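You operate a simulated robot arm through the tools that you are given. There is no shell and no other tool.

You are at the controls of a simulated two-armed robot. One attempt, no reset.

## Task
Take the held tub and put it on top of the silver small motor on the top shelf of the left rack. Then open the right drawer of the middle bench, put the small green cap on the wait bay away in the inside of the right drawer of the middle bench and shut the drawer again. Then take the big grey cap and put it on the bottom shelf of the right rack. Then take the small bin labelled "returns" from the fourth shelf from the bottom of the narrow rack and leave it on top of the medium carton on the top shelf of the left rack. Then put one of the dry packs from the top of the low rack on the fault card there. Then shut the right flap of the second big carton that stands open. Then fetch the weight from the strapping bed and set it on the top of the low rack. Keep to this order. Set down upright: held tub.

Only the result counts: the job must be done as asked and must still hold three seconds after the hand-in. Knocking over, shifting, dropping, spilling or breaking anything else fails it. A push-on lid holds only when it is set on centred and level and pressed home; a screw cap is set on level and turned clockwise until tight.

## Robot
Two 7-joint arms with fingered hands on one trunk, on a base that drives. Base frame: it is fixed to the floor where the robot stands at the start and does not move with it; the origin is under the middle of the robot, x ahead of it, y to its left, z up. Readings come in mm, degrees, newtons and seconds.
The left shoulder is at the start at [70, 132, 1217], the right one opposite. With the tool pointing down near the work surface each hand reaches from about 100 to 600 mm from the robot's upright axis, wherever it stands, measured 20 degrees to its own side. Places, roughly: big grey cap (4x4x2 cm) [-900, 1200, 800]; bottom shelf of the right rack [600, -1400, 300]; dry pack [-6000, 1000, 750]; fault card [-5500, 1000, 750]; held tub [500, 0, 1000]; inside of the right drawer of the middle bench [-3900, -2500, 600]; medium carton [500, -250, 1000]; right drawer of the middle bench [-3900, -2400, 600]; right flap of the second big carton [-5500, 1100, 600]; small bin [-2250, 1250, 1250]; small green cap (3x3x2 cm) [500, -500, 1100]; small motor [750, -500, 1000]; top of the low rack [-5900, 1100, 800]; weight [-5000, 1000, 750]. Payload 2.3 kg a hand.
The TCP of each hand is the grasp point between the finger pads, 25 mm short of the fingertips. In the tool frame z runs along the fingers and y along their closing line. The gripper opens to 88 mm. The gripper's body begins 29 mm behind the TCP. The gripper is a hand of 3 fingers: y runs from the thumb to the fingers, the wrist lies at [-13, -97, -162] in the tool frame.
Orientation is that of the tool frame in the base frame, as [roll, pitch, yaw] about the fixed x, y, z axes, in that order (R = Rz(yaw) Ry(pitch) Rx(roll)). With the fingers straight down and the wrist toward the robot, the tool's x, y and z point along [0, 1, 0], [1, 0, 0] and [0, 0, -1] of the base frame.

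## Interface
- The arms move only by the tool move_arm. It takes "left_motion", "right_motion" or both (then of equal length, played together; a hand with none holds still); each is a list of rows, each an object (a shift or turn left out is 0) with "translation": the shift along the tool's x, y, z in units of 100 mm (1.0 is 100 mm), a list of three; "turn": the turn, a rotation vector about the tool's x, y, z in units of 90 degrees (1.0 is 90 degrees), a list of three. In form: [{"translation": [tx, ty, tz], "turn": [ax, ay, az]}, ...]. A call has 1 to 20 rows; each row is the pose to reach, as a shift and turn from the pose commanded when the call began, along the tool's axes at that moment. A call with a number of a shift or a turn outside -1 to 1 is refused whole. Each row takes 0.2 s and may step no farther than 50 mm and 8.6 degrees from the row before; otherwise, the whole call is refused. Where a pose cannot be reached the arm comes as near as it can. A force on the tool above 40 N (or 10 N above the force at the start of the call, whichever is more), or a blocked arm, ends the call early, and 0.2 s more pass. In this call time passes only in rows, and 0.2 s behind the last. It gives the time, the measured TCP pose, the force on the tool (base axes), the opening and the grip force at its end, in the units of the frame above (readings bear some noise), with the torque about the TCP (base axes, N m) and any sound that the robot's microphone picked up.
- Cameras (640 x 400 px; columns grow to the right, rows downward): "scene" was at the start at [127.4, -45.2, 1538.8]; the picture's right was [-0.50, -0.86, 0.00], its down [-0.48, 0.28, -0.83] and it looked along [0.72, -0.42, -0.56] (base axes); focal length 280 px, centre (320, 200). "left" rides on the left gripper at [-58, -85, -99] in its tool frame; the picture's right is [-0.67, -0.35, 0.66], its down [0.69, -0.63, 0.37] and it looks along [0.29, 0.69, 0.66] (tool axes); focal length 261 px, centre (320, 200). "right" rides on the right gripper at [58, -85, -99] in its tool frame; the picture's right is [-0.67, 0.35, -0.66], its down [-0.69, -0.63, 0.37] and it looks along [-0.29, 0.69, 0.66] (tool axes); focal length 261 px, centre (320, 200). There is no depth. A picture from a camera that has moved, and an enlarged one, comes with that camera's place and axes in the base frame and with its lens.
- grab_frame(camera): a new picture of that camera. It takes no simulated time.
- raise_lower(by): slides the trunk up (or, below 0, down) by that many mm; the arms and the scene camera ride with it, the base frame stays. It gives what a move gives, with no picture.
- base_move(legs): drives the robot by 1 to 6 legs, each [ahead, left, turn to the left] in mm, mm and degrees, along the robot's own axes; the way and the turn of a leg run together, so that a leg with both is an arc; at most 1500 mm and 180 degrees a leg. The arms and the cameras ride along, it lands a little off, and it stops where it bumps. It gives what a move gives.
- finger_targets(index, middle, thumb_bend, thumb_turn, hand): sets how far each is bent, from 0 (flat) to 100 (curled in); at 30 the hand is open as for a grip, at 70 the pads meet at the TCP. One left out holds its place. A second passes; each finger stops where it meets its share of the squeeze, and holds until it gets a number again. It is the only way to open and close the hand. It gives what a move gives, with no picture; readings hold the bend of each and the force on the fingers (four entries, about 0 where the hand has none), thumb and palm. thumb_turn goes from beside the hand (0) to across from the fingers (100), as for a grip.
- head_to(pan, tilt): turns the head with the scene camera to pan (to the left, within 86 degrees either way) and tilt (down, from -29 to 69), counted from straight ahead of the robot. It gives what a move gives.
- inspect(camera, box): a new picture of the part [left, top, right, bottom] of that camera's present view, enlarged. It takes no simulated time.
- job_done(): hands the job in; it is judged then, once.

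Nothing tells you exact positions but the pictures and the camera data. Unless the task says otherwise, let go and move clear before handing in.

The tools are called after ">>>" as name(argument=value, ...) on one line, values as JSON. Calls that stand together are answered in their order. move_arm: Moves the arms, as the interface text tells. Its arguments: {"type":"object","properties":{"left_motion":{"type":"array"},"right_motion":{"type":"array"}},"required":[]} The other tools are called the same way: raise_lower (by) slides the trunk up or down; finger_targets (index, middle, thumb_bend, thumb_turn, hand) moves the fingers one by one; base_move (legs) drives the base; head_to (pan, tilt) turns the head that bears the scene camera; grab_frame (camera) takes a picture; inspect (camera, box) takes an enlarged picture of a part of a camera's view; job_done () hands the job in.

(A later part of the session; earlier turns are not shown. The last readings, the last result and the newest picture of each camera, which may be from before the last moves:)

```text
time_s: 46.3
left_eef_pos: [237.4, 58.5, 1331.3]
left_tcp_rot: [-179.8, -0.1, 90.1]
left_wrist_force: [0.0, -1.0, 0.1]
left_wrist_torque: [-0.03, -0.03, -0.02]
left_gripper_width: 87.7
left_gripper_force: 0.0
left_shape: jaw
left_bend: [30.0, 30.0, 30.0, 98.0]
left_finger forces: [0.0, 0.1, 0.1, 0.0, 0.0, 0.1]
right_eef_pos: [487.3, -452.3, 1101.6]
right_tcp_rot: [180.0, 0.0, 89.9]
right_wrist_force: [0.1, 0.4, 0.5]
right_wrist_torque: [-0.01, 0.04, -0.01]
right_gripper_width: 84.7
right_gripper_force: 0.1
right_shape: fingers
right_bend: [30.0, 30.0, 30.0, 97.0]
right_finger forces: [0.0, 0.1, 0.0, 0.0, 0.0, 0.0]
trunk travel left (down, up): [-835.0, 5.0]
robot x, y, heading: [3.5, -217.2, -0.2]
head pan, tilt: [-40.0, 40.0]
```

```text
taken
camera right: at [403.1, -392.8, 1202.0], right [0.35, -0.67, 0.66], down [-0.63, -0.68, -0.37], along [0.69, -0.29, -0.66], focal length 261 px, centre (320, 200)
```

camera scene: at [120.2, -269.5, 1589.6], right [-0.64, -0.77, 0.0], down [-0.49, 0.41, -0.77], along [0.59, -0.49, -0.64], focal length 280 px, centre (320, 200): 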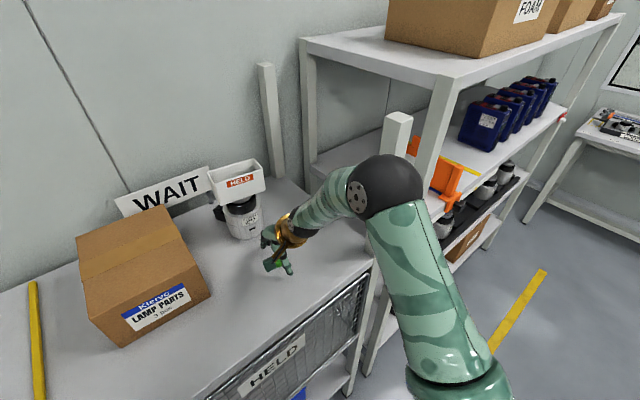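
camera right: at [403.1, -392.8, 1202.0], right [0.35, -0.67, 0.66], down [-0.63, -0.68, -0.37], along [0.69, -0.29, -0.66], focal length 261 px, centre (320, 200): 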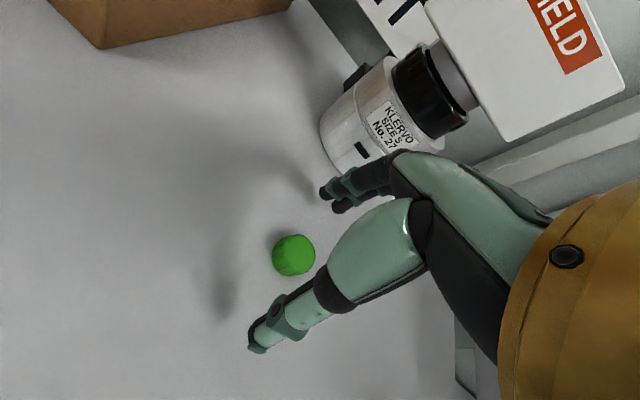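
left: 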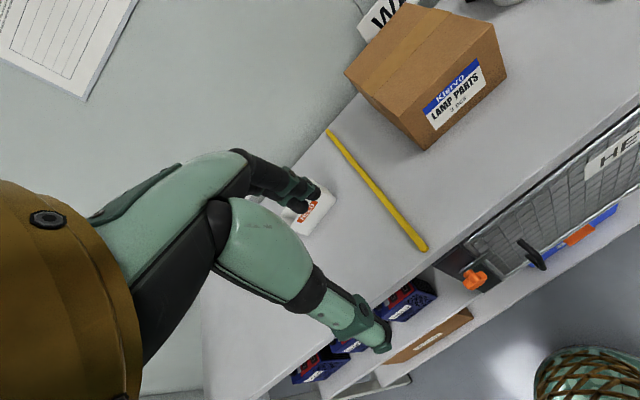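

The cap lies between thumb and fingers. I lower to just above the shelf and close on the cap.

>>> move_arm(right_motion=[{"translation": [-0.01, 0.02, 0.08]}, {"translation": [-0.01, 0.02, 0.16]}])

>>> inspect(camera="right", box=[220, 130, 420, 370])

```text
time_s: 46.9
left_eef_pos: [238.3, 58.5, 1329.1]
left_tcp_rot: [-179.9, 0.0, 90.0]
left_wrist_force: [-0.6, -0.5, -0.1]
left_wrist_torque: [-0.01, -0.01, 0.0]
left_gripper_width: 87.8
left_gripper_force: 0.1
left_shape: jaw
left_bend: [30.0, 30.0, 30.0, 98.0]
left_finger forces: [0.1, 0.1, 0.0, 0.1, 0.0, 0.0]
right_eef_pos: [490.1, -453.2, 1086.0]
right_tcp_rot: [180.0, 0.0, 90.0]
right_wrist_force: [0.3, 0.5, 0.0]
right_wrist_torque: [0.02, 0.0, 0.03]
right_gripper_width: 84.7
right_gripper_force: 0.0
right_shape: fingers
right_bend: [30.0, 30.0, 30.0, 97.0]
right_finger forces: [0.0, 0.0, 0.1, 0.0, 0.0, 0.1]
trunk travel left (down, up): [-835.0, 5.0]
robot x, y, heading: [4.8, -216.2, 0.2]
head pan, tilt: [-40.0, 40.0]
```

```text
1.67 times, centred on (320, 250) of right
camera zoom: at [405.8, -393.8, 1186.5], right [0.35, -0.67, 0.66], down [-0.63, -0.69, -0.36], along [0.69, -0.29, -0.66], focal length 434 px, centre (320, 117)
```

zoom: 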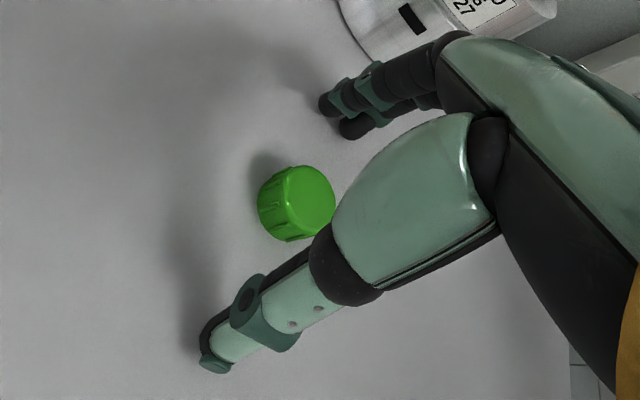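

>>> finger_targets(hand="right", index=70, middle=70, thumb_bend=70)

>>> inspect(camera="right", box=[220, 130, 420, 370])

```text
time_s: 47.9
left_eef_pos: [236.5, 61.9, 1330.6]
left_tcp_rot: [-179.9, 0.2, 90.1]
left_wrist_force: [0.1, -0.3, 0.6]
left_wrist_torque: [0.01, 0.0, -0.02]
left_gripper_width: 87.9
left_gripper_force: 0.1
left_shape: jaw
left_bend: [30.0, 30.0, 30.0, 98.0]
left_finger forces: [0.1, 0.1, 0.0, 0.0, 0.0, 0.0]
right_eef_pos: [490.3, -451.9, 1087.1]
right_tcp_rot: [179.9, 0.1, 90.1]
right_wrist_force: [2.8, 1.6, 8.7]
right_wrist_torque: [0.0, -0.07, 0.03]
right_gripper_width: 11.2
right_gripper_force: 10.2
right_shape: fingers
right_bend: [66.0, 65.0, 63.0, 96.0]
right_finger forces: [2.4, 10.0, 0.1, 0.0, 7.8, 0.0]
trunk travel left (down, up): [-835.0, 5.0]
robot x, y, heading: [3.1, -212.2, -0.2]
head pan, tilt: [-40.0, 40.0]
```

```text
1.67 times, centred on (320, 250) of right
camera zoom: at [404.4, -391.9, 1187.7], right [0.35, -0.67, 0.66], down [-0.63, -0.69, -0.37], along [0.7, -0.29, -0.66], focal length 434 px, centre (320, 117)
```

zoom: 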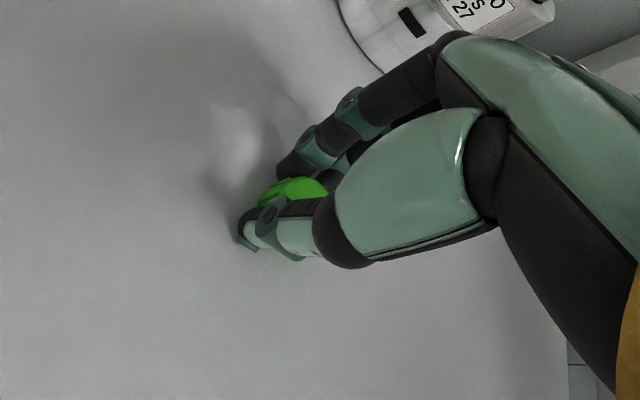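

The grip looks shallow (10 N, 9 N pushing up). I look closer from the head camera.

>>> inspect(camera="scene", box=[230, 200, 330, 290])

>>> inspect(camera="right", box=[260, 180, 360, 270])

```text
4.44 times, centred on (280, 245) of scene
camera zoom: at [117.8, -267.1, 1589.8], right [-0.64, -0.77, 0.0], down [-0.49, 0.41, -0.77], along [0.59, -0.49, -0.64], focal length 1245 px, centre (498, 0)
```

zoom: 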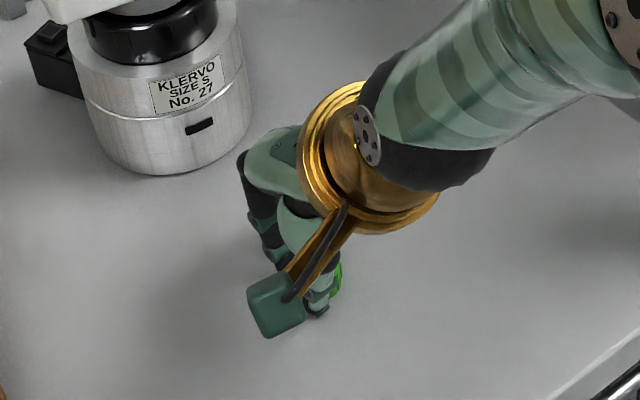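

```text
4.44 times, centred on (310, 225) of right
camera zoom: at [404.4, -391.9, 1187.7], right [0.35, -0.67, 0.66], down [-0.63, -0.69, -0.37], along [0.7, -0.29, -0.66], focal length 1158 px, centre (364, 89)
```

zoom: 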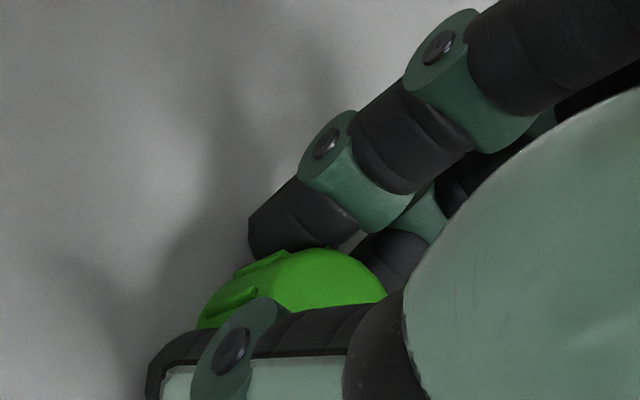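

I try a gentle 20 mm lift and watch whether the cap comes along.

>>> move_arm(right_motion=[{"translation": [0, 0, -0.1]}, {"translation": [0, 0, -0.2]}, {"translation": [0, 0, -0.3]}])

>>> inspect(camera="right", box=[260, 180, 360, 270])

>>> inspect(camera="scene", box=[230, 200, 330, 290])

```text
time_s: 48.7
left_eef_pos: [237.2, 59.7, 1330.9]
left_tcp_rot: [-179.8, 0.0, 90.0]
left_wrist_force: [-0.8, 0.3, -0.3]
left_wrist_torque: [0.01, 0.01, -0.02]
left_gripper_width: 87.6
left_gripper_force: 0.1
left_shape: jaw
left_bend: [30.0, 30.0, 30.0, 98.0]
left_finger forces: [0.0, 0.0, 0.0, 0.0, 0.1, 0.0]
right_eef_pos: [490.5, -453.1, 1115.6]
right_tcp_rot: [180.0, 0.0, 89.9]
right_wrist_force: [0.8, 0.4, -0.1]
right_wrist_torque: [0.0, 0.03, 0.01]
right_gripper_width: 11.4
right_gripper_force: 5.5
right_shape: fingers
right_bend: [66.0, 66.0, 63.0, 96.0]
right_finger forces: [2.2, 3.9, 0.0, 0.1, 5.5, 0.0]
trunk travel left (down, up): [-835.0, 5.0]
robot x, y, heading: [4.2, -214.7, -0.3]
head pan, tilt: [-40.0, 40.0]
```

```text
4.44 times, centred on (310, 225) of right
camera zoom: at [405.2, -393.4, 1216.6], right [0.35, -0.67, 0.66], down [-0.63, -0.68, -0.36], along [0.69, -0.29, -0.66], focal length 1158 px, centre (364, 89)
```

zoom: 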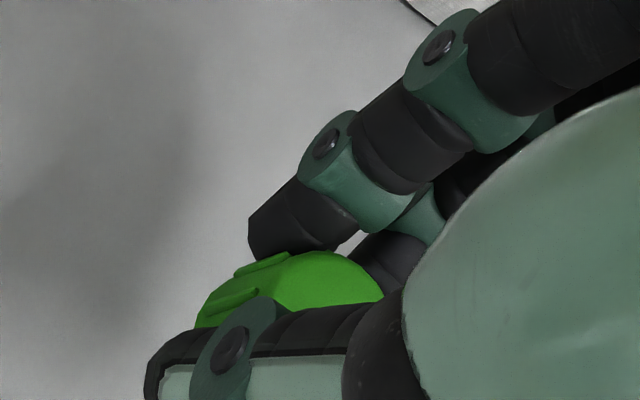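

```text
4.44 times, centred on (280, 245) of scene
camera zoom: at [118.9, -268.8, 1589.6], right [-0.64, -0.77, 0.0], down [-0.49, 0.41, -0.77], along [0.59, -0.49, -0.64], focal length 1245 px, centre (498, 0)
```

zoom: 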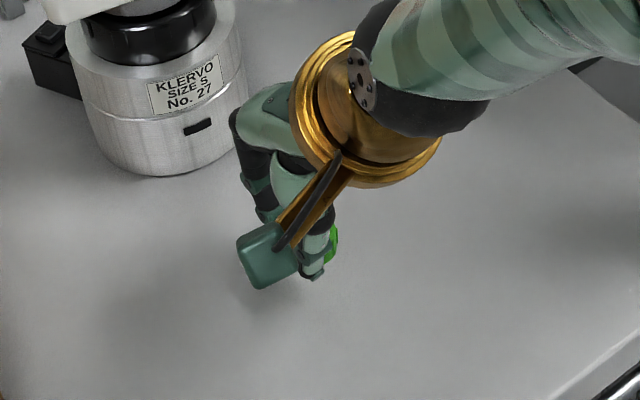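

The cap lifts with the hand, but the grip is light. I tighten it a little.

>>> finger_targets(hand="right", index=76, middle=76, thumb_bend=75)

>>> inspect(camera="right", box=[260, 180, 360, 270])

```text
time_s: 49.7
left_eef_pos: [237.7, 59.4, 1330.1]
left_tcp_rot: [-179.8, 0.0, 90.2]
left_wrist_force: [-0.2, 0.1, 0.0]
left_wrist_torque: [-0.02, 0.02, -0.02]
left_gripper_width: 87.7
left_gripper_force: 0.1
left_shape: jaw
left_bend: [30.0, 30.0, 30.0, 98.0]
left_finger forces: [0.1, 0.1, 0.1, 0.1, 0.0, 0.1]
right_eef_pos: [489.5, -454.0, 1115.8]
right_tcp_rot: [-179.9, -0.1, 89.8]
right_wrist_force: [0.4, -0.9, 0.0]
right_wrist_torque: [0.03, 0.03, 0.01]
right_gripper_width: 0.0
right_gripper_force: 0.1
right_shape: fingers
right_bend: [75.0, 76.0, 71.0, 96.0]
right_finger forces: [0.0, 0.1, 0.1, 0.1, 0.0, 0.0]
trunk travel left (down, up): [-835.0, 5.0]
robot x, y, heading: [0.8, -214.6, -0.1]
head pan, tilt: [-40.0, 40.0]
```

```text
4.44 times, centred on (310, 225) of right
camera zoom: at [405.7, -393.6, 1216.4], right [0.35, -0.67, 0.66], down [-0.63, -0.69, -0.37], along [0.69, -0.29, -0.66], focal length 1158 px, centre (364, 89)
```

zoom: 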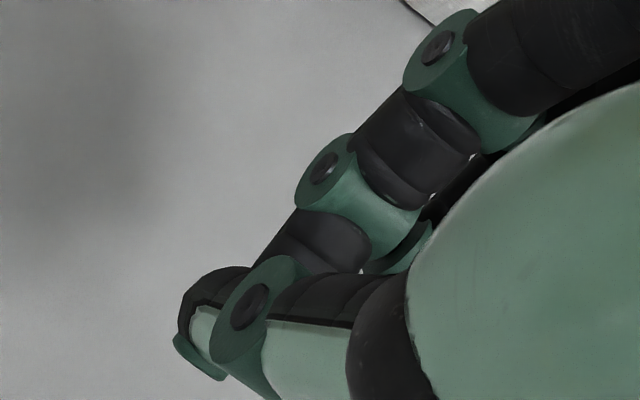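

The cap slipped out when I squeezed. I raise the hand a little and find where it lies.

>>> move_arm(right_motion=[{"translation": [0, 0, -0.3]}, {"translation": [0, 0, -0.6]}, {"translation": [0, 0, -0.9]}])

>>> grab_frame(camera="scene")

>>> grab_frame(camera="right")

```text
time_s: 50.5
left_eef_pos: [235.1, 59.8, 1330.3]
left_tcp_rot: [-179.7, 0.1, 90.1]
left_wrist_force: [0.1, 0.5, -0.1]
left_wrist_torque: [0.01, 0.01, -0.02]
left_gripper_width: 87.5
left_gripper_force: 0.0
left_shape: jaw
left_bend: [30.0, 30.0, 30.0, 98.0]
left_finger forces: [0.0, 0.0, 0.1, 0.0, 0.0, 0.1]
right_eef_pos: [489.8, -452.6, 1206.8]
right_tcp_rot: [-180.0, 0.0, 89.9]
right_wrist_force: [-0.5, -0.1, 0.7]
right_wrist_torque: [0.03, -0.03, -0.02]
right_gripper_width: 0.1
right_gripper_force: 0.1
right_shape: fingers
right_bend: [75.0, 76.0, 71.0, 96.0]
right_finger forces: [0.0, 0.0, 0.1, 0.0, 0.0, 0.0]
trunk travel left (down, up): [-835.0, 5.0]
robot x, y, heading: [3.2, -214.3, -0.1]
head pan, tilt: [-40.0, 40.0]
```

```text
taken
camera scene: at [118.7, -268.9, 1589.6], right [-0.64, -0.77, 0.0], down [-0.49, 0.41, -0.77], along [0.59, -0.49, -0.64], focal length 280 px, centre (320, 200)
```

scene: 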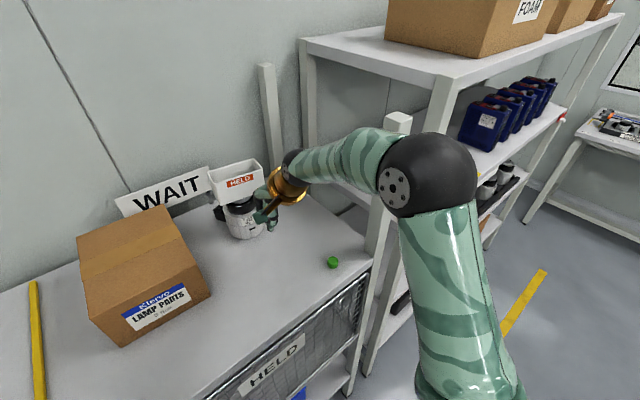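

```text
taken
camera right: at [404.8, -393.0, 1307.2], right [0.35, -0.67, 0.66], down [-0.63, -0.69, -0.37], along [0.69, -0.29, -0.66], focal length 261 px, centre (320, 200)
```

right: 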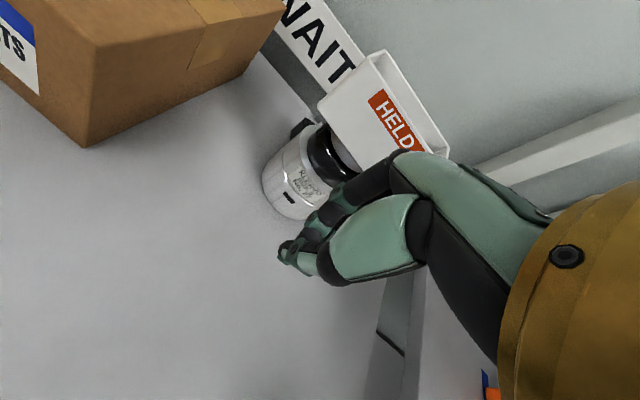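

The cap now lies at about (408,-548), still on the shelf. I zoom in on it.

>>> inspect(camera="scene", box=[290, 230, 370, 290])

```text
6.67 times, centred on (330, 260) of scene
camera zoom: at [118.7, -268.9, 1589.6], right [-0.64, -0.77, 0.0], down [-0.49, 0.41, -0.77], along [0.59, -0.49, -0.64], focal length 1868 px, centre (253, -200)
```

zoom: 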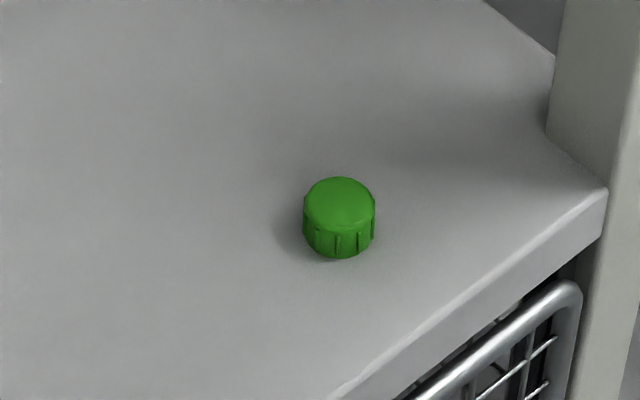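

The cap stands upright at (406.5,-547), about 25 mm wide. I shift the base a bit right and re-approach with the fingers only partly open, for a better-centred grip.

>>> base_move(legs=[[0, -85, 0]])

>>> finger_targets(hand="right", index=40, middle=40, thumb_bend=40)

>>> move_arm(right_motion=[{"translation": [0, -0.4, 0]}, {"translation": [0, -0.8, 0]}])

>>> grab_frame(camera="scene")

>>> grab_frame(camera="right")

```text
time_s: 51.5
left_eef_pos: [236.3, -15.6, 1329.0]
left_tcp_rot: [-179.8, 0.3, 90.1]
left_wrist_force: [-0.3, 0.8, -1.0]
left_wrist_torque: [-0.02, 0.02, -0.03]
left_gripper_width: 87.5
left_gripper_force: 0.0
left_shape: jaw
left_bend: [30.0, 30.0, 30.0, 98.0]
left_finger forces: [0.0, 0.0, 0.0, 0.0, 0.1, 0.0]
right_eef_pos: [490.1, -527.6, 1208.4]
right_tcp_rot: [180.0, 0.4, 90.0]
right_wrist_force: [-0.7, 0.9, -0.5]
right_wrist_torque: [-0.03, 0.01, 0.0]
right_gripper_width: 0.2
right_gripper_force: 0.1
right_shape: fingers
right_bend: [75.0, 76.0, 71.0, 96.0]
right_finger forces: [0.0, 0.0, 0.0, 0.1, 0.0, 0.0]
trunk travel left (down, up): [-835.0, 5.0]
robot x, y, heading: [4.4, -295.5, -0.1]
head pan, tilt: [-40.0, 40.0]
```

```text
time_s: 52.5
left_eef_pos: [237.7, -25.0, 1331.3]
left_tcp_rot: [-179.8, -0.1, 90.1]
left_wrist_force: [-0.9, -0.7, 0.0]
left_wrist_torque: [0.03, 0.02, 0.0]
left_gripper_width: 87.6
left_gripper_force: 0.0
left_shape: jaw
left_bend: [30.0, 30.0, 30.0, 98.0]
left_finger forces: [0.0, 0.0, 0.0, 0.1, 0.0, 0.1]
right_eef_pos: [489.4, -537.3, 1205.8]
right_tcp_rot: [-180.0, 0.0, 90.1]
right_wrist_force: [0.0, 0.1, 0.8]
right_wrist_torque: [0.0, 0.04, 0.01]
right_gripper_width: 63.1
right_gripper_force: 0.1
right_shape: fingers
right_bend: [40.0, 40.0, 40.0, 97.0]
right_finger forces: [0.1, 0.1, 0.1, 0.0, 0.0, 0.0]
trunk travel left (down, up): [-835.0, 5.0]
robot x, y, heading: [4.0, -302.6, -0.0]
head pan, tilt: [-40.0, 40.0]
```

```text
time_s: 53.1
left_eef_pos: [233.6, -24.4, 1331.4]
left_tcp_rot: [180.0, 0.0, 90.1]
left_wrist_force: [-0.2, -0.3, -0.6]
left_wrist_torque: [0.0, 0.0, 0.01]
left_gripper_width: 87.7
left_gripper_force: 0.0
left_shape: jaw
left_bend: [30.0, 30.0, 30.0, 98.0]
left_finger forces: [0.0, 0.0, 0.1, 0.0, 0.0, 0.0]
right_eef_pos: [407.7, -535.5, 1206.6]
right_tcp_rot: [179.9, 0.1, 89.9]
right_wrist_force: [-0.5, 0.3, -0.4]
right_wrist_torque: [0.02, -0.04, -0.01]
right_gripper_width: 63.1
right_gripper_force: 0.1
right_shape: fingers
right_bend: [40.0, 40.0, 40.0, 97.0]
right_finger forces: [0.1, 0.0, 0.0, 0.0, 0.0, 0.1]
trunk travel left (down, up): [-835.0, 5.0]
robot x, y, heading: [2.7, -298.3, 0.2]
head pan, tilt: [-40.0, 40.0]
```

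```text
taken
camera scene: at [115.5, -353.8, 1589.9], right [-0.64, -0.77, 0.0], down [-0.49, 0.41, -0.77], along [0.59, -0.49, -0.64], focal length 280 px, centre (320, 200)
```

scene: 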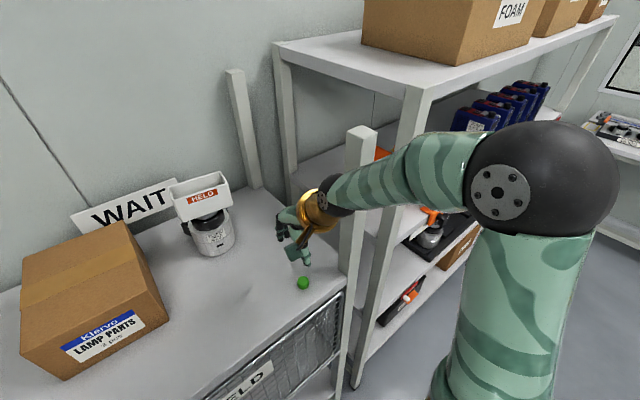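

```text
taken
camera right: at [322.0, -477.0, 1306.6], right [0.35, -0.67, 0.66], down [-0.63, -0.69, -0.37], along [0.7, -0.28, -0.66], focal length 261 px, centre (320, 200)
```

right: 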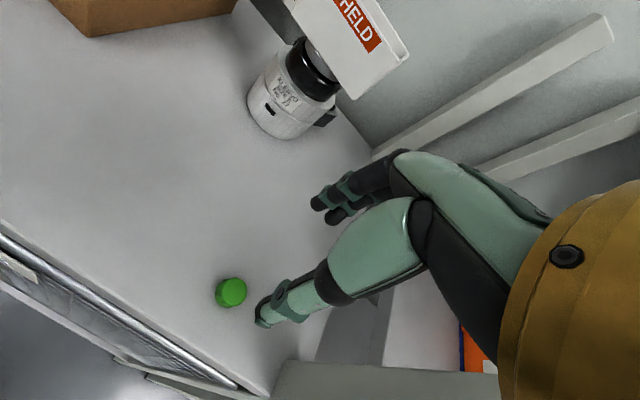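

I centre over the cap and lower most of the way, then examine the finger positions.

>>> move_arm(right_motion=[{"translation": [-0.06, -0.01, 0.1]}, {"translation": [-0.12, -0.02, 0.4]}, {"translation": [-0.12, -0.02, 0.7]}, {"translation": [-0.12, -0.02, 1.0]}])

>>> inspect(camera="right", box=[240, 150, 400, 350])

>>> grab_frame(camera="scene")

```text
time_s: 54.1
left_eef_pos: [238.4, -25.1, 1330.8]
left_tcp_rot: [-179.8, 0.0, 90.1]
left_wrist_force: [-0.2, 0.0, 1.0]
left_wrist_torque: [-0.03, -0.01, 0.01]
left_gripper_width: 87.8
left_gripper_force: 0.1
left_shape: jaw
left_bend: [30.0, 30.0, 30.0, 98.0]
left_finger forces: [0.0, 0.0, 0.0, 0.0, 0.1, 0.0]
right_eef_pos: [409.8, -548.0, 1104.7]
right_tcp_rot: [-180.0, 0.0, 90.1]
right_wrist_force: [0.7, -0.1, -0.5]
right_wrist_torque: [0.01, -0.03, 0.01]
right_gripper_width: 62.9
right_gripper_force: 0.1
right_shape: fingers
right_bend: [40.0, 40.0, 40.0, 97.0]
right_finger forces: [0.0, 0.0, 0.1, 0.0, 0.1, 0.1]
trunk travel left (down, up): [-835.0, 5.0]
robot x, y, heading: [0.7, -294.3, -0.1]
head pan, tilt: [-40.0, 40.0]
```

```text
2.00 times, centred on (320, 250) of right
camera zoom: at [324.0, -488.4, 1205.2], right [0.35, -0.67, 0.66], down [-0.63, -0.69, -0.36], along [0.69, -0.28, -0.66], focal length 521 px, centre (320, 100)
```

zoom: 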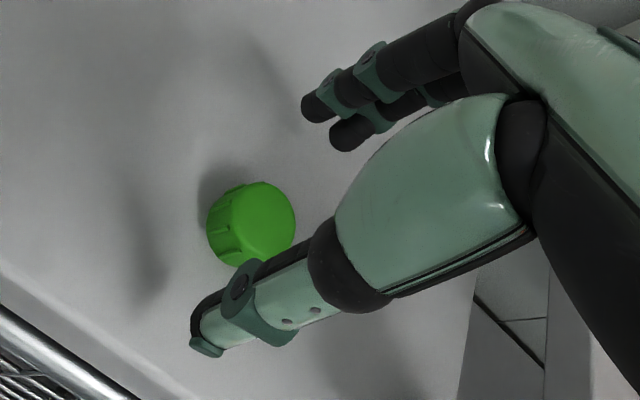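

```text
taken
camera scene: at [120.9, -353.3, 1589.5], right [-0.64, -0.77, 0.0], down [-0.49, 0.41, -0.77], along [0.59, -0.49, -0.64], focal length 280 px, centre (320, 200)
```

scene: 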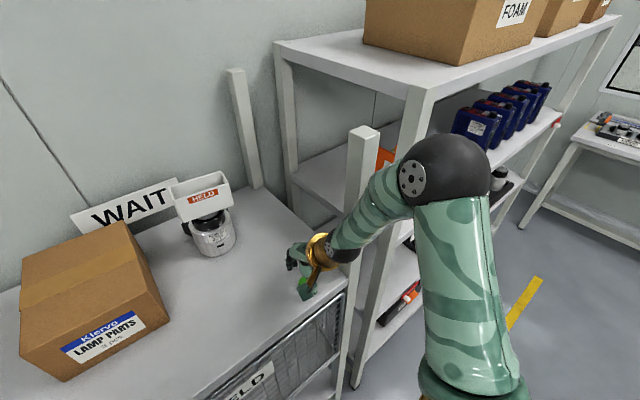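

Cap is at tool offset (-2,-4) mm. I correct, go down to TCP 1084 so the pads sit as low as possible, and close gently.

>>> move_arm(right_motion=[{"translation": [-0.015, -0.04, 0.1]}, {"translation": [-0.015, -0.04, 0.205]}])

>>> finger_targets(hand="right", index=56, middle=56, thumb_bend=56)

>>> inspect(camera="right", box=[240, 150, 400, 350])

```text
time_s: 54.8
left_eef_pos: [233.0, -23.4, 1330.2]
left_tcp_rot: [-180.0, 0.1, 90.0]
left_wrist_force: [0.5, 0.7, -0.1]
left_wrist_torque: [0.0, 0.03, -0.02]
left_gripper_width: 87.7
left_gripper_force: 0.2
left_shape: jaw
left_bend: [30.0, 30.0, 30.0, 98.0]
left_finger forces: [0.0, 0.1, 0.0, 0.0, 0.0, 0.0]
right_eef_pos: [403.2, -548.0, 1088.0]
right_tcp_rot: [179.7, 0.1, 90.1]
right_wrist_force: [0.9, -1.8, 9.8]
right_wrist_torque: [-0.12, -0.39, -0.06]
right_gripper_width: 63.3
right_gripper_force: 5.4
right_shape: fingers
right_bend: [40.0, 38.0, 40.0, 97.0]
right_finger forces: [0.0, 9.2, 0.1, 0.0, 0.0, 0.1]
trunk travel left (down, up): [-835.0, 5.0]
robot x, y, heading: [4.6, -295.4, 0.1]
head pan, tilt: [-40.0, 40.0]
```

```text
time_s: 55.8
left_eef_pos: [233.9, -21.8, 1330.6]
left_tcp_rot: [-179.9, 0.1, 90.1]
left_wrist_force: [-0.1, -0.3, -0.1]
left_wrist_torque: [0.0, 0.07, 0.02]
left_gripper_width: 87.7
left_gripper_force: 0.0
left_shape: jaw
left_bend: [30.0, 30.0, 30.0, 98.0]
left_finger forces: [0.0, 0.0, 0.1, 0.0, 0.1, 0.0]
right_eef_pos: [403.3, -547.3, 1088.6]
right_tcp_rot: [179.6, 0.4, 90.0]
right_wrist_force: [7.7, -3.1, 31.9]
right_wrist_torque: [-0.31, -1.54, -0.06]
right_gripper_width: 29.1
right_gripper_force: 15.7
right_shape: fingers
right_bend: [56.0, 41.0, 56.0, 97.0]
right_finger forces: [1.0, 30.5, 0.0, 0.0, 0.3, 0.0]
trunk travel left (down, up): [-835.0, 5.0]
robot x, y, heading: [2.3, -298.6, -0.1]
head pan, tilt: [-40.0, 40.0]
```

```text
2.00 times, centred on (320, 250) of right
camera zoom: at [316.7, -487.9, 1187.7], right [0.34, -0.67, 0.66], down [-0.63, -0.69, -0.37], along [0.7, -0.29, -0.65], focal length 521 px, centre (320, 100)
```

zoom: 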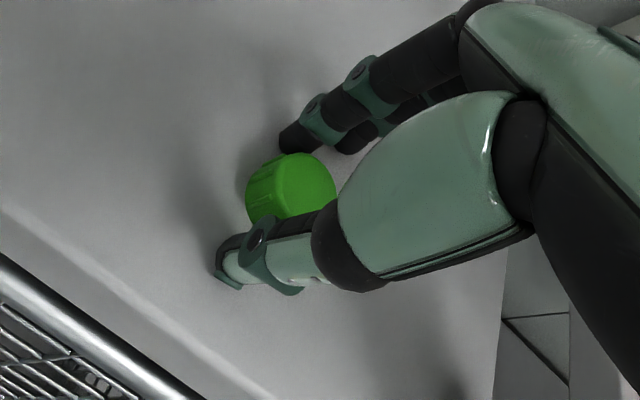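

The middle finger is pressing on the shelf (30 N). I raise the hand 5 mm to relieve it, then close further.

>>> move_arm(right_motion=[{"translation": [0, 0, -0.05]}])

>>> finger_targets(hand="right", index=62, middle=62, thumb_bend=60)

>>> inspect(camera="right", box=[240, 150, 400, 350])

```text
time_s: 56.1
left_eef_pos: [237.0, -23.4, 1330.1]
left_tcp_rot: [-179.9, 0.1, 90.0]
left_wrist_force: [-0.1, -0.9, -0.1]
left_wrist_torque: [0.04, 0.0, -0.03]
left_gripper_width: 87.6
left_gripper_force: 0.0
left_shape: jaw
left_bend: [30.0, 30.0, 30.0, 98.0]
left_finger forces: [0.0, 0.0, 0.1, 0.1, 0.0, 0.1]
right_eef_pos: [402.5, -548.4, 1089.8]
right_tcp_rot: [-179.7, 0.0, 90.0]
right_wrist_force: [4.5, -0.5, 11.1]
right_wrist_torque: [-0.09, -0.47, 0.05]
right_gripper_width: 29.2
right_gripper_force: 5.9
right_shape: fingers
right_bend: [56.0, 49.0, 56.0, 97.0]
right_finger forces: [0.0, 11.3, 0.0, 0.0, 0.0, 0.0]
trunk travel left (down, up): [-835.0, 5.0]
robot x, y, heading: [0.5, -297.1, 0.2]
head pan, tilt: [-40.0, 40.0]
```

```text
time_s: 57.1
left_eef_pos: [235.3, -24.5, 1330.4]
left_tcp_rot: [-179.8, 0.0, 90.1]
left_wrist_force: [0.0, 0.2, -0.1]
left_wrist_torque: [0.02, -0.01, 0.0]
left_gripper_width: 87.7
left_gripper_force: 0.1
left_shape: jaw
left_bend: [30.0, 30.0, 30.0, 98.0]
left_finger forces: [0.0, 0.1, 0.2, 0.0, 0.0, 0.0]
right_eef_pos: [403.8, -549.8, 1090.1]
right_tcp_rot: [-179.9, 0.0, 90.0]
right_wrist_force: [0.0, 0.8, -0.7]
right_wrist_torque: [-0.04, 0.01, 0.03]
right_gripper_width: 18.3
right_gripper_force: 0.6
right_shape: fingers
right_bend: [62.0, 62.0, 60.0, 97.0]
right_finger forces: [0.1, 0.1, 0.0, 0.1, 0.3, 0.1]
trunk travel left (down, up): [-835.0, 5.0]
robot x, y, heading: [4.3, -296.8, 0.0]
head pan, tilt: [-40.0, 40.0]
```

```text
2.00 times, centred on (320, 250) of right
camera zoom: at [319.0, -490.7, 1191.0], right [0.35, -0.67, 0.66], down [-0.63, -0.69, -0.37], along [0.69, -0.28, -0.66], focal length 521 px, centre (320, 100)
```

zoom: 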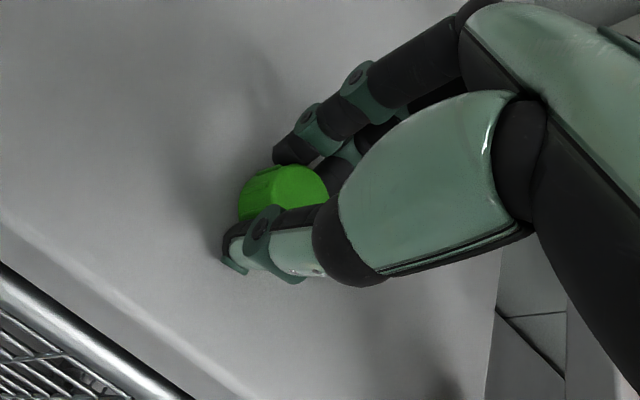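

The fingers curl over the cap when bent far, which wedges it out. I'll instead keep index/middle straighter behind the cap and let the straighter thumb do the closing.

>>> finger_targets(hand="right", index=46, middle=53, thumb_bend=58)

>>> inspect(camera="right", box=[240, 150, 400, 350])

```text
time_s: 58.1
left_eef_pos: [236.5, -24.1, 1329.9]
left_tcp_rot: [-179.9, 0.0, 90.1]
left_wrist_force: [-0.4, -0.3, -0.2]
left_wrist_torque: [0.04, 0.03, -0.01]
left_gripper_width: 87.8
left_gripper_force: 0.1
left_shape: jaw
left_bend: [30.0, 30.0, 30.0, 98.0]
left_finger forces: [0.0, 0.1, 0.0, 0.0, 0.0, 0.1]
right_eef_pos: [404.2, -548.7, 1089.7]
right_tcp_rot: [-179.9, 0.1, 90.0]
right_wrist_force: [-0.9, -0.4, -0.1]
right_wrist_torque: [0.02, -0.01, -0.04]
right_gripper_width: 38.2
right_gripper_force: 0.0
right_shape: fingers
right_bend: [46.0, 53.0, 57.0, 97.0]
right_finger forces: [0.1, 0.0, 0.0, 0.0, 0.0, 0.1]
trunk travel left (down, up): [-835.0, 5.0]
robot x, y, heading: [1.6, -300.8, -0.0]
head pan, tilt: [-40.0, 40.0]
```

```text
2.00 times, centred on (320, 250) of right
camera zoom: at [319.3, -490.5, 1191.1], right [0.35, -0.67, 0.66], down [-0.63, -0.69, -0.37], along [0.69, -0.28, -0.66], focal length 521 px, centre (320, 100)
```

zoom: 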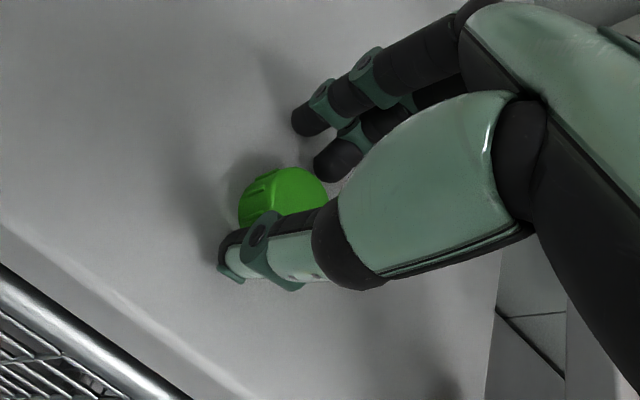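

>>> move_arm(right_motion=[{"translation": [0, -0.04, 0.01]}, {"translation": [0, -0.08, 0.02]}])

>>> finger_targets(hand="right", index=47, middle=54, thumb_bend=70)

>>> inspect(camera="right", box=[240, 150, 400, 350])

```text
time_s: 58.8
left_eef_pos: [235.9, -24.0, 1332.2]
left_tcp_rot: [-179.7, -0.1, 90.0]
left_wrist_force: [0.0, 0.1, 0.3]
left_wrist_torque: [-0.02, 0.01, -0.01]
left_gripper_width: 87.7
left_gripper_force: 0.1
left_shape: jaw
left_bend: [30.0, 30.0, 30.0, 98.0]
left_finger forces: [0.0, 0.1, 0.0, 0.0, 0.0, 0.1]
right_eef_pos: [396.7, -549.8, 1088.9]
right_tcp_rot: [180.0, 0.2, 90.1]
right_wrist_force: [1.1, -0.2, 3.2]
right_wrist_torque: [-0.03, -0.16, -0.01]
right_gripper_width: 37.7
right_gripper_force: 1.7
right_shape: fingers
right_bend: [46.0, 52.0, 57.0, 97.0]
right_finger forces: [0.0, 3.9, 0.0, 0.0, 0.0, 0.0]
trunk travel left (down, up): [-835.0, 5.0]
robot x, y, heading: [1.6, -293.6, -0.1]
head pan, tilt: [-40.0, 40.0]
```

```text
time_s: 59.8
left_eef_pos: [235.8, -23.4, 1330.1]
left_tcp_rot: [-179.7, -0.1, 90.1]
left_wrist_force: [0.3, 0.1, -0.7]
left_wrist_torque: [-0.04, 0.02, 0.02]
left_gripper_width: 87.6
left_gripper_force: 0.1
left_shape: jaw
left_bend: [30.0, 30.0, 30.0, 98.0]
left_finger forces: [0.0, 0.0, 0.1, 0.0, 0.1, 0.0]
right_eef_pos: [396.7, -548.7, 1089.3]
right_tcp_rot: [179.9, 0.0, 90.0]
right_wrist_force: [2.7, -0.9, 7.1]
right_wrist_torque: [-0.05, -0.24, 0.0]
right_gripper_width: 23.9
right_gripper_force: 3.9
right_shape: fingers
right_bend: [47.0, 52.0, 70.0, 97.0]
right_finger forces: [0.0, 7.1, 0.0, 0.0, 0.0, 0.1]
trunk travel left (down, up): [-835.0, 5.0]
robot x, y, heading: [7.5, -296.7, 0.1]
head pan, tilt: [-40.0, 40.0]
```

```text
2.00 times, centred on (320, 250) of right
camera zoom: at [311.2, -490.0, 1189.5], right [0.35, -0.67, 0.66], down [-0.63, -0.69, -0.37], along [0.7, -0.29, -0.66], focal length 521 px, centre (320, 100)
```

zoom: 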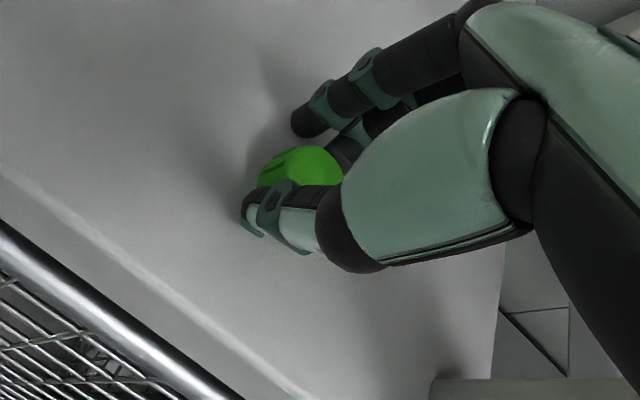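

>>> finger_targets(hand="right", index=49, middle=56, thumb_bend=76)

>>> inspect(camera="right", box=[240, 150, 400, 350])

```text
time_s: 60.8
left_eef_pos: [235.8, -24.5, 1330.7]
left_tcp_rot: [-179.9, 0.1, 90.0]
left_wrist_force: [0.6, -0.1, -0.7]
left_wrist_torque: [-0.02, 0.0, 0.02]
left_gripper_width: 87.7
left_gripper_force: 0.1
left_shape: jaw
left_bend: [30.0, 30.0, 30.0, 98.0]
left_finger forces: [0.1, 0.0, 0.1, 0.1, 0.0, 0.0]
right_eef_pos: [396.4, -549.0, 1088.8]
right_tcp_rot: [179.9, 0.1, 90.0]
right_wrist_force: [2.1, 0.0, 8.7]
right_wrist_torque: [-0.05, -0.29, 0.02]
right_gripper_width: 15.1
right_gripper_force: 6.6
right_shape: fingers
right_bend: [49.0, 51.0, 75.0, 97.0]
right_finger forces: [0.0, 10.5, 0.0, 0.0, 2.4, 0.0]
trunk travel left (down, up): [-835.0, 5.0]
robot x, y, heading: [6.1, -298.8, -0.2]
head pan, tilt: [-40.0, 40.0]
```

```text
2.00 times, centred on (320, 250) of right
camera zoom: at [310.6, -489.7, 1189.7], right [0.35, -0.67, 0.66], down [-0.63, -0.69, -0.37], along [0.7, -0.29, -0.66], focal length 521 px, centre (320, 100)
```

zoom: 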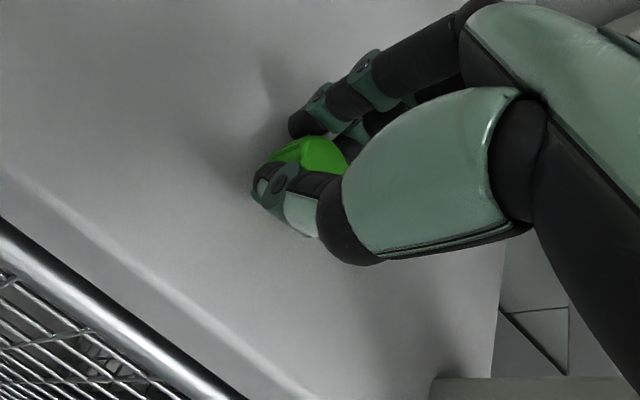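

>>> finger_targets(hand="right", index=58, middle=58, thumb_bend=80)

>>> inspect(camera="right", box=[260, 170, 360, 270])

```text
time_s: 61.8
left_eef_pos: [235.2, -23.7, 1330.9]
left_tcp_rot: [-179.9, 0.1, 90.1]
left_wrist_force: [-0.4, -0.2, 0.5]
left_wrist_torque: [0.02, 0.03, 0.03]
left_gripper_width: 87.6
left_gripper_force: 0.1
left_shape: jaw
left_bend: [30.0, 30.0, 30.0, 98.0]
left_finger forces: [0.1, 0.1, 0.0, 0.0, 0.0, 0.0]
right_eef_pos: [395.4, -549.3, 1090.3]
right_tcp_rot: [179.8, 0.1, 90.1]
right_wrist_force: [3.1, 0.4, 8.3]
right_wrist_torque: [-0.08, -0.26, 0.01]
right_gripper_width: 9.2
right_gripper_force: 10.1
right_shape: fingers
right_bend: [52.0, 52.0, 77.0, 96.0]
right_finger forces: [2.8, 11.6, 0.1, 0.0, 4.8, 0.1]
trunk travel left (down, up): [-835.0, 5.0]
robot x, y, heading: [2.5, -299.0, 0.3]
head pan, tilt: [-40.0, 40.0]
```

```text
4.00 times, centred on (310, 220) of right
camera zoom: at [310.6, -489.5, 1189.7], right [0.35, -0.67, 0.66], down [-0.63, -0.69, -0.37], along [0.7, -0.29, -0.66], focal length 1043 px, centre (360, 120)
```

zoom: 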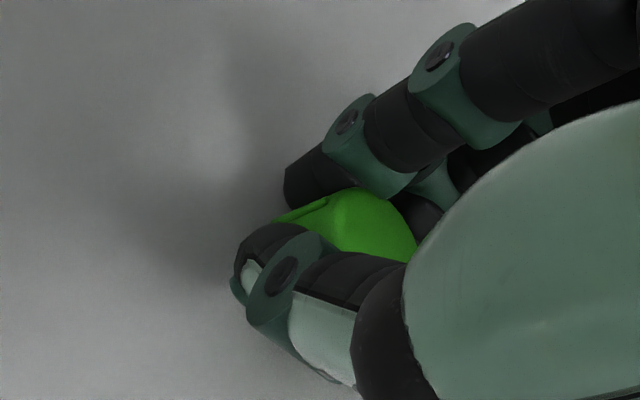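

All three digits touch. I lift 15 mm and see if it holds.

>>> move_arm(right_motion=[{"translation": [0, 0, -0.08]}, {"translation": [0, 0, -0.16]}])

>>> inspect(camera="right", box=[260, 170, 360, 270])

>>> inspect(camera="scene", box=[250, 210, 350, 310])

```text
time_s: 62.4
left_eef_pos: [236.5, -23.5, 1330.3]
left_tcp_rot: [-179.9, 0.0, 90.1]
left_wrist_force: [0.3, -0.2, 0.4]
left_wrist_torque: [0.0, 0.0, 0.0]
left_gripper_width: 87.8
left_gripper_force: 0.1
left_shape: jaw
left_bend: [30.0, 30.0, 30.0, 98.0]
left_finger forces: [0.1, 0.1, 0.0, 0.0, 0.1, 0.0]
right_eef_pos: [395.5, -549.4, 1104.7]
right_tcp_rot: [-180.0, 0.0, 90.0]
right_wrist_force: [0.3, 0.9, -0.1]
right_wrist_torque: [0.0, 0.03, 0.02]
right_gripper_width: 9.3
right_gripper_force: 5.7
right_shape: fingers
right_bend: [53.0, 53.0, 77.0, 96.0]
right_finger forces: [2.4, 4.2, 0.0, 0.0, 5.6, 0.0]
trunk travel left (down, up): [-835.0, 5.0]
robot x, y, heading: [2.9, -298.5, 0.1]
head pan, tilt: [-40.0, 40.0]
```

```text
4.00 times, centred on (310, 220) of right
camera zoom: at [311.2, -490.1, 1205.7], right [0.35, -0.67, 0.66], down [-0.63, -0.69, -0.36], along [0.69, -0.29, -0.66], focal length 1043 px, centre (360, 120)
```

zoom: 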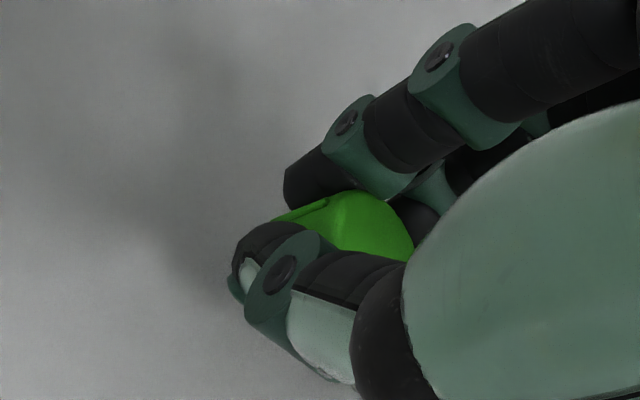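

```text
4.00 times, centred on (300, 260) of scene
camera zoom: at [118.5, -352.7, 1589.6], right [-0.64, -0.77, 0.0], down [-0.49, 0.41, -0.77], along [0.59, -0.49, -0.64], focal length 1121 px, centre (400, -40)
```

zoom: 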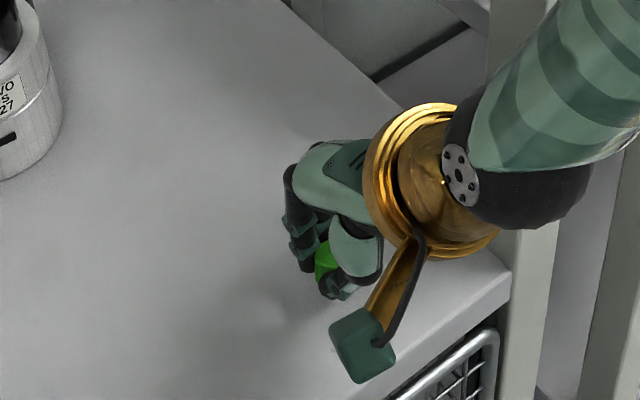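

The cap is held with balanced forces. I raise the hand, then back off from the rack.

>>> move_arm(right_motion=[{"translation": [0, 0, -0.25]}, {"translation": [0, 0, -0.5]}, {"translation": [0, 0, -0.75]}, {"translation": [0, 0, -1.0]}])

>>> base_move(legs=[[-350, 100, 0]])

>>> inspect(camera="right", box=[260, 170, 360, 270])

>>> grab_frame(camera="scene")

```text
time_s: 63.4
left_eef_pos: [236.1, -22.7, 1330.6]
left_tcp_rot: [-179.8, 0.1, 90.1]
left_wrist_force: [0.8, -0.5, 0.2]
left_wrist_torque: [-0.01, 0.0, 0.0]
left_gripper_width: 87.7
left_gripper_force: 0.1
left_shape: jaw
left_bend: [30.0, 30.0, 30.0, 98.0]
left_finger forces: [0.1, 0.0, 0.0, 0.0, 0.0, 0.0]
right_eef_pos: [393.9, -551.0, 1195.5]
right_tcp_rot: [-179.0, 0.2, 89.7]
right_wrist_force: [0.5, 0.0, 0.1]
right_wrist_torque: [-0.03, -0.05, 0.03]
right_gripper_width: 8.8
right_gripper_force: 5.6
right_shape: fingers
right_bend: [53.0, 53.0, 77.0, 96.0]
right_finger forces: [2.3, 3.9, 0.0, 0.0, 5.6, 0.0]
right hand out of reach, approached as far as the arm can: row 4
trunk travel left (down, up): [-835.0, 5.0]
robot x, y, heading: [-0.5, -300.6, -0.1]
head pan, tilt: [-40.0, 40.0]
```

```text
time_s: 65.7
left_eef_pos: [-112.5, 74.0, 1330.5]
left_tcp_rot: [-179.7, 0.1, 90.2]
left_wrist_force: [0.0, 1.3, 0.6]
left_wrist_torque: [0.0, 0.01, -0.02]
left_gripper_width: 87.7
left_gripper_force: 0.1
left_shape: jaw
left_bend: [30.0, 30.0, 30.0, 98.0]
left_finger forces: [0.1, 0.1, 0.0, 0.1, 0.0, 0.0]
right_eef_pos: [46.7, -451.5, 1191.6]
right_tcp_rot: [-179.1, 0.3, 89.9]
right_wrist_force: [0.0, 1.1, -0.4]
right_wrist_torque: [-0.01, 0.03, -0.03]
right_gripper_width: 8.9
right_gripper_force: 5.9
right_shape: fingers
right_bend: [53.0, 53.0, 77.0, 96.0]
right_finger forces: [2.2, 3.8, 0.1, 0.0, 5.4, 0.1]
trunk travel left (down, up): [-835.0, 5.0]
robot x, y, heading: [-341.8, -200.0, -0.0]
head pan, tilt: [-40.0, 40.0]
```

```text
4.00 times, centred on (310, 220) of right
camera zoom: at [-36.6, -392.0, 1295.0], right [0.36, -0.67, 0.65], down [-0.64, -0.69, -0.35], along [0.68, -0.29, -0.67], focal length 1043 px, centre (360, 120)
```

zoom: 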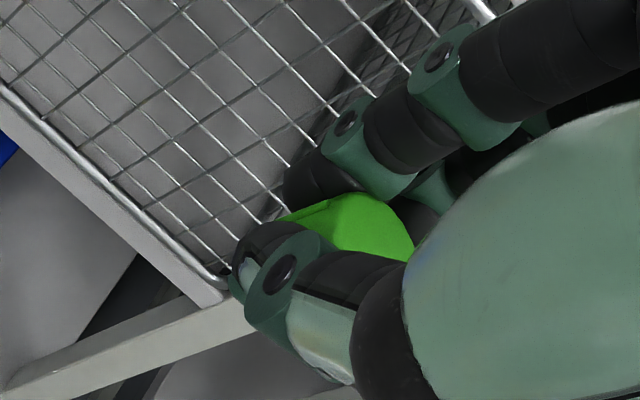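

```text
taken
camera scene: at [-228.0, -255.0, 1589.3], right [-0.64, -0.77, 0.0], down [-0.5, 0.41, -0.76], along [0.59, -0.49, -0.64], focal length 280 px, centre (320, 200)
```

scene: 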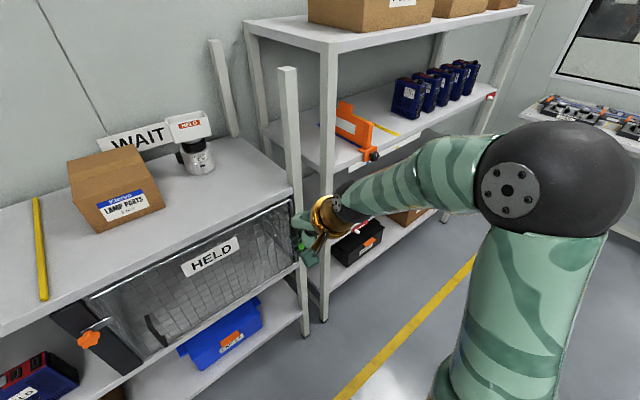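

The cap is still firmly held. I look around with the head to plan the drive to the middle bench.

>>> head_to(pan=-86, tilt=20)

>>> grab_frame(camera="scene")

>>> head_to(pan=86, tilt=20)

>>> grab_frame(camera="scene")

```text
time_s: 66.8
left_eef_pos: [-114.3, 74.6, 1330.9]
left_tcp_rot: [-179.8, 0.0, 90.4]
left_wrist_force: [0.4, 0.2, -0.5]
left_wrist_torque: [0.01, -0.02, -0.01]
left_gripper_width: 87.9
left_gripper_force: 0.1
left_shape: jaw
left_bend: [30.0, 30.0, 30.0, 98.0]
left_finger forces: [0.0, 0.0, 0.0, 0.0, 0.1, 0.0]
right_eef_pos: [44.5, -451.1, 1194.5]
right_tcp_rot: [-179.1, 0.3, 90.0]
right_wrist_force: [0.2, 0.5, 0.1]
right_wrist_torque: [0.01, -0.01, 0.0]
right_gripper_width: 9.0
right_gripper_force: 5.9
right_shape: fingers
right_bend: [53.0, 53.0, 77.0, 96.0]
right_finger forces: [2.3, 3.9, 0.1, 0.0, 5.5, 0.0]
trunk travel left (down, up): [-835.0, 5.0]
robot x, y, heading: [-349.8, -202.0, 0.3]
head pan, tilt: [-85.9, 20.0]
```

```text
taken
camera scene: at [-289.4, -292.3, 1621.0], right [-1.0, -0.07, 0.0], down [-0.03, 0.34, -0.94], along [0.07, -0.94, -0.34], focal length 280 px, centre (320, 200)
```

scene: 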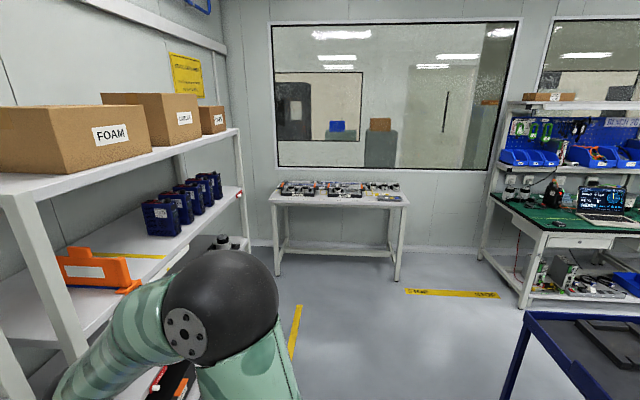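

```text
time_s: 69.4
left_eef_pos: [-114.4, 75.0, 1329.8]
left_tcp_rot: [-179.8, 0.0, 90.3]
left_wrist_force: [-0.4, 0.2, -0.8]
left_wrist_torque: [0.0, -0.01, -0.03]
left_gripper_width: 87.5
left_gripper_force: 0.1
left_shape: jaw
left_bend: [30.0, 30.0, 30.0, 98.0]
left_finger forces: [0.0, 0.1, 0.1, 0.0, 0.0, 0.1]
right_eef_pos: [43.7, -451.8, 1194.1]
right_tcp_rot: [-179.2, 0.3, 89.9]
right_wrist_force: [0.4, 0.3, 0.3]
right_wrist_torque: [-0.01, -0.02, 0.03]
right_gripper_width: 8.9
right_gripper_force: 6.0
right_shape: fingers
right_bend: [53.0, 53.0, 77.0, 96.0]
right_finger forces: [2.4, 3.9, 0.1, 0.0, 5.6, 0.0]
trunk travel left (down, up): [-835.0, 5.0]
robot x, y, heading: [-349.2, -198.3, 0.3]
head pan, tilt: [85.9, 20.0]
```

```text
taken
camera scene: at [-290.3, -106.6, 1621.0], right [1.0, -0.07, 0.0], down [-0.02, -0.34, -0.94], along [0.06, 0.94, -0.34], focal length 280 px, centre (320, 200)
```

scene: 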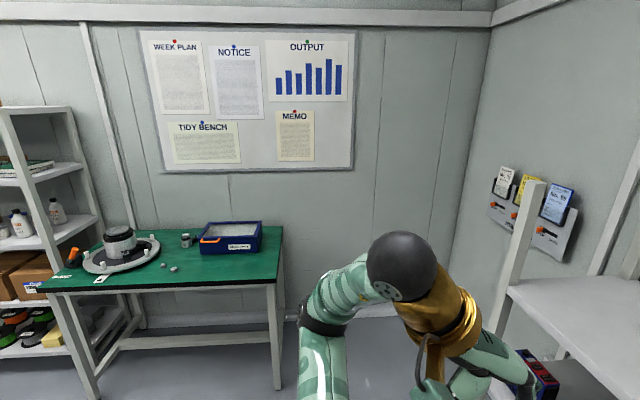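

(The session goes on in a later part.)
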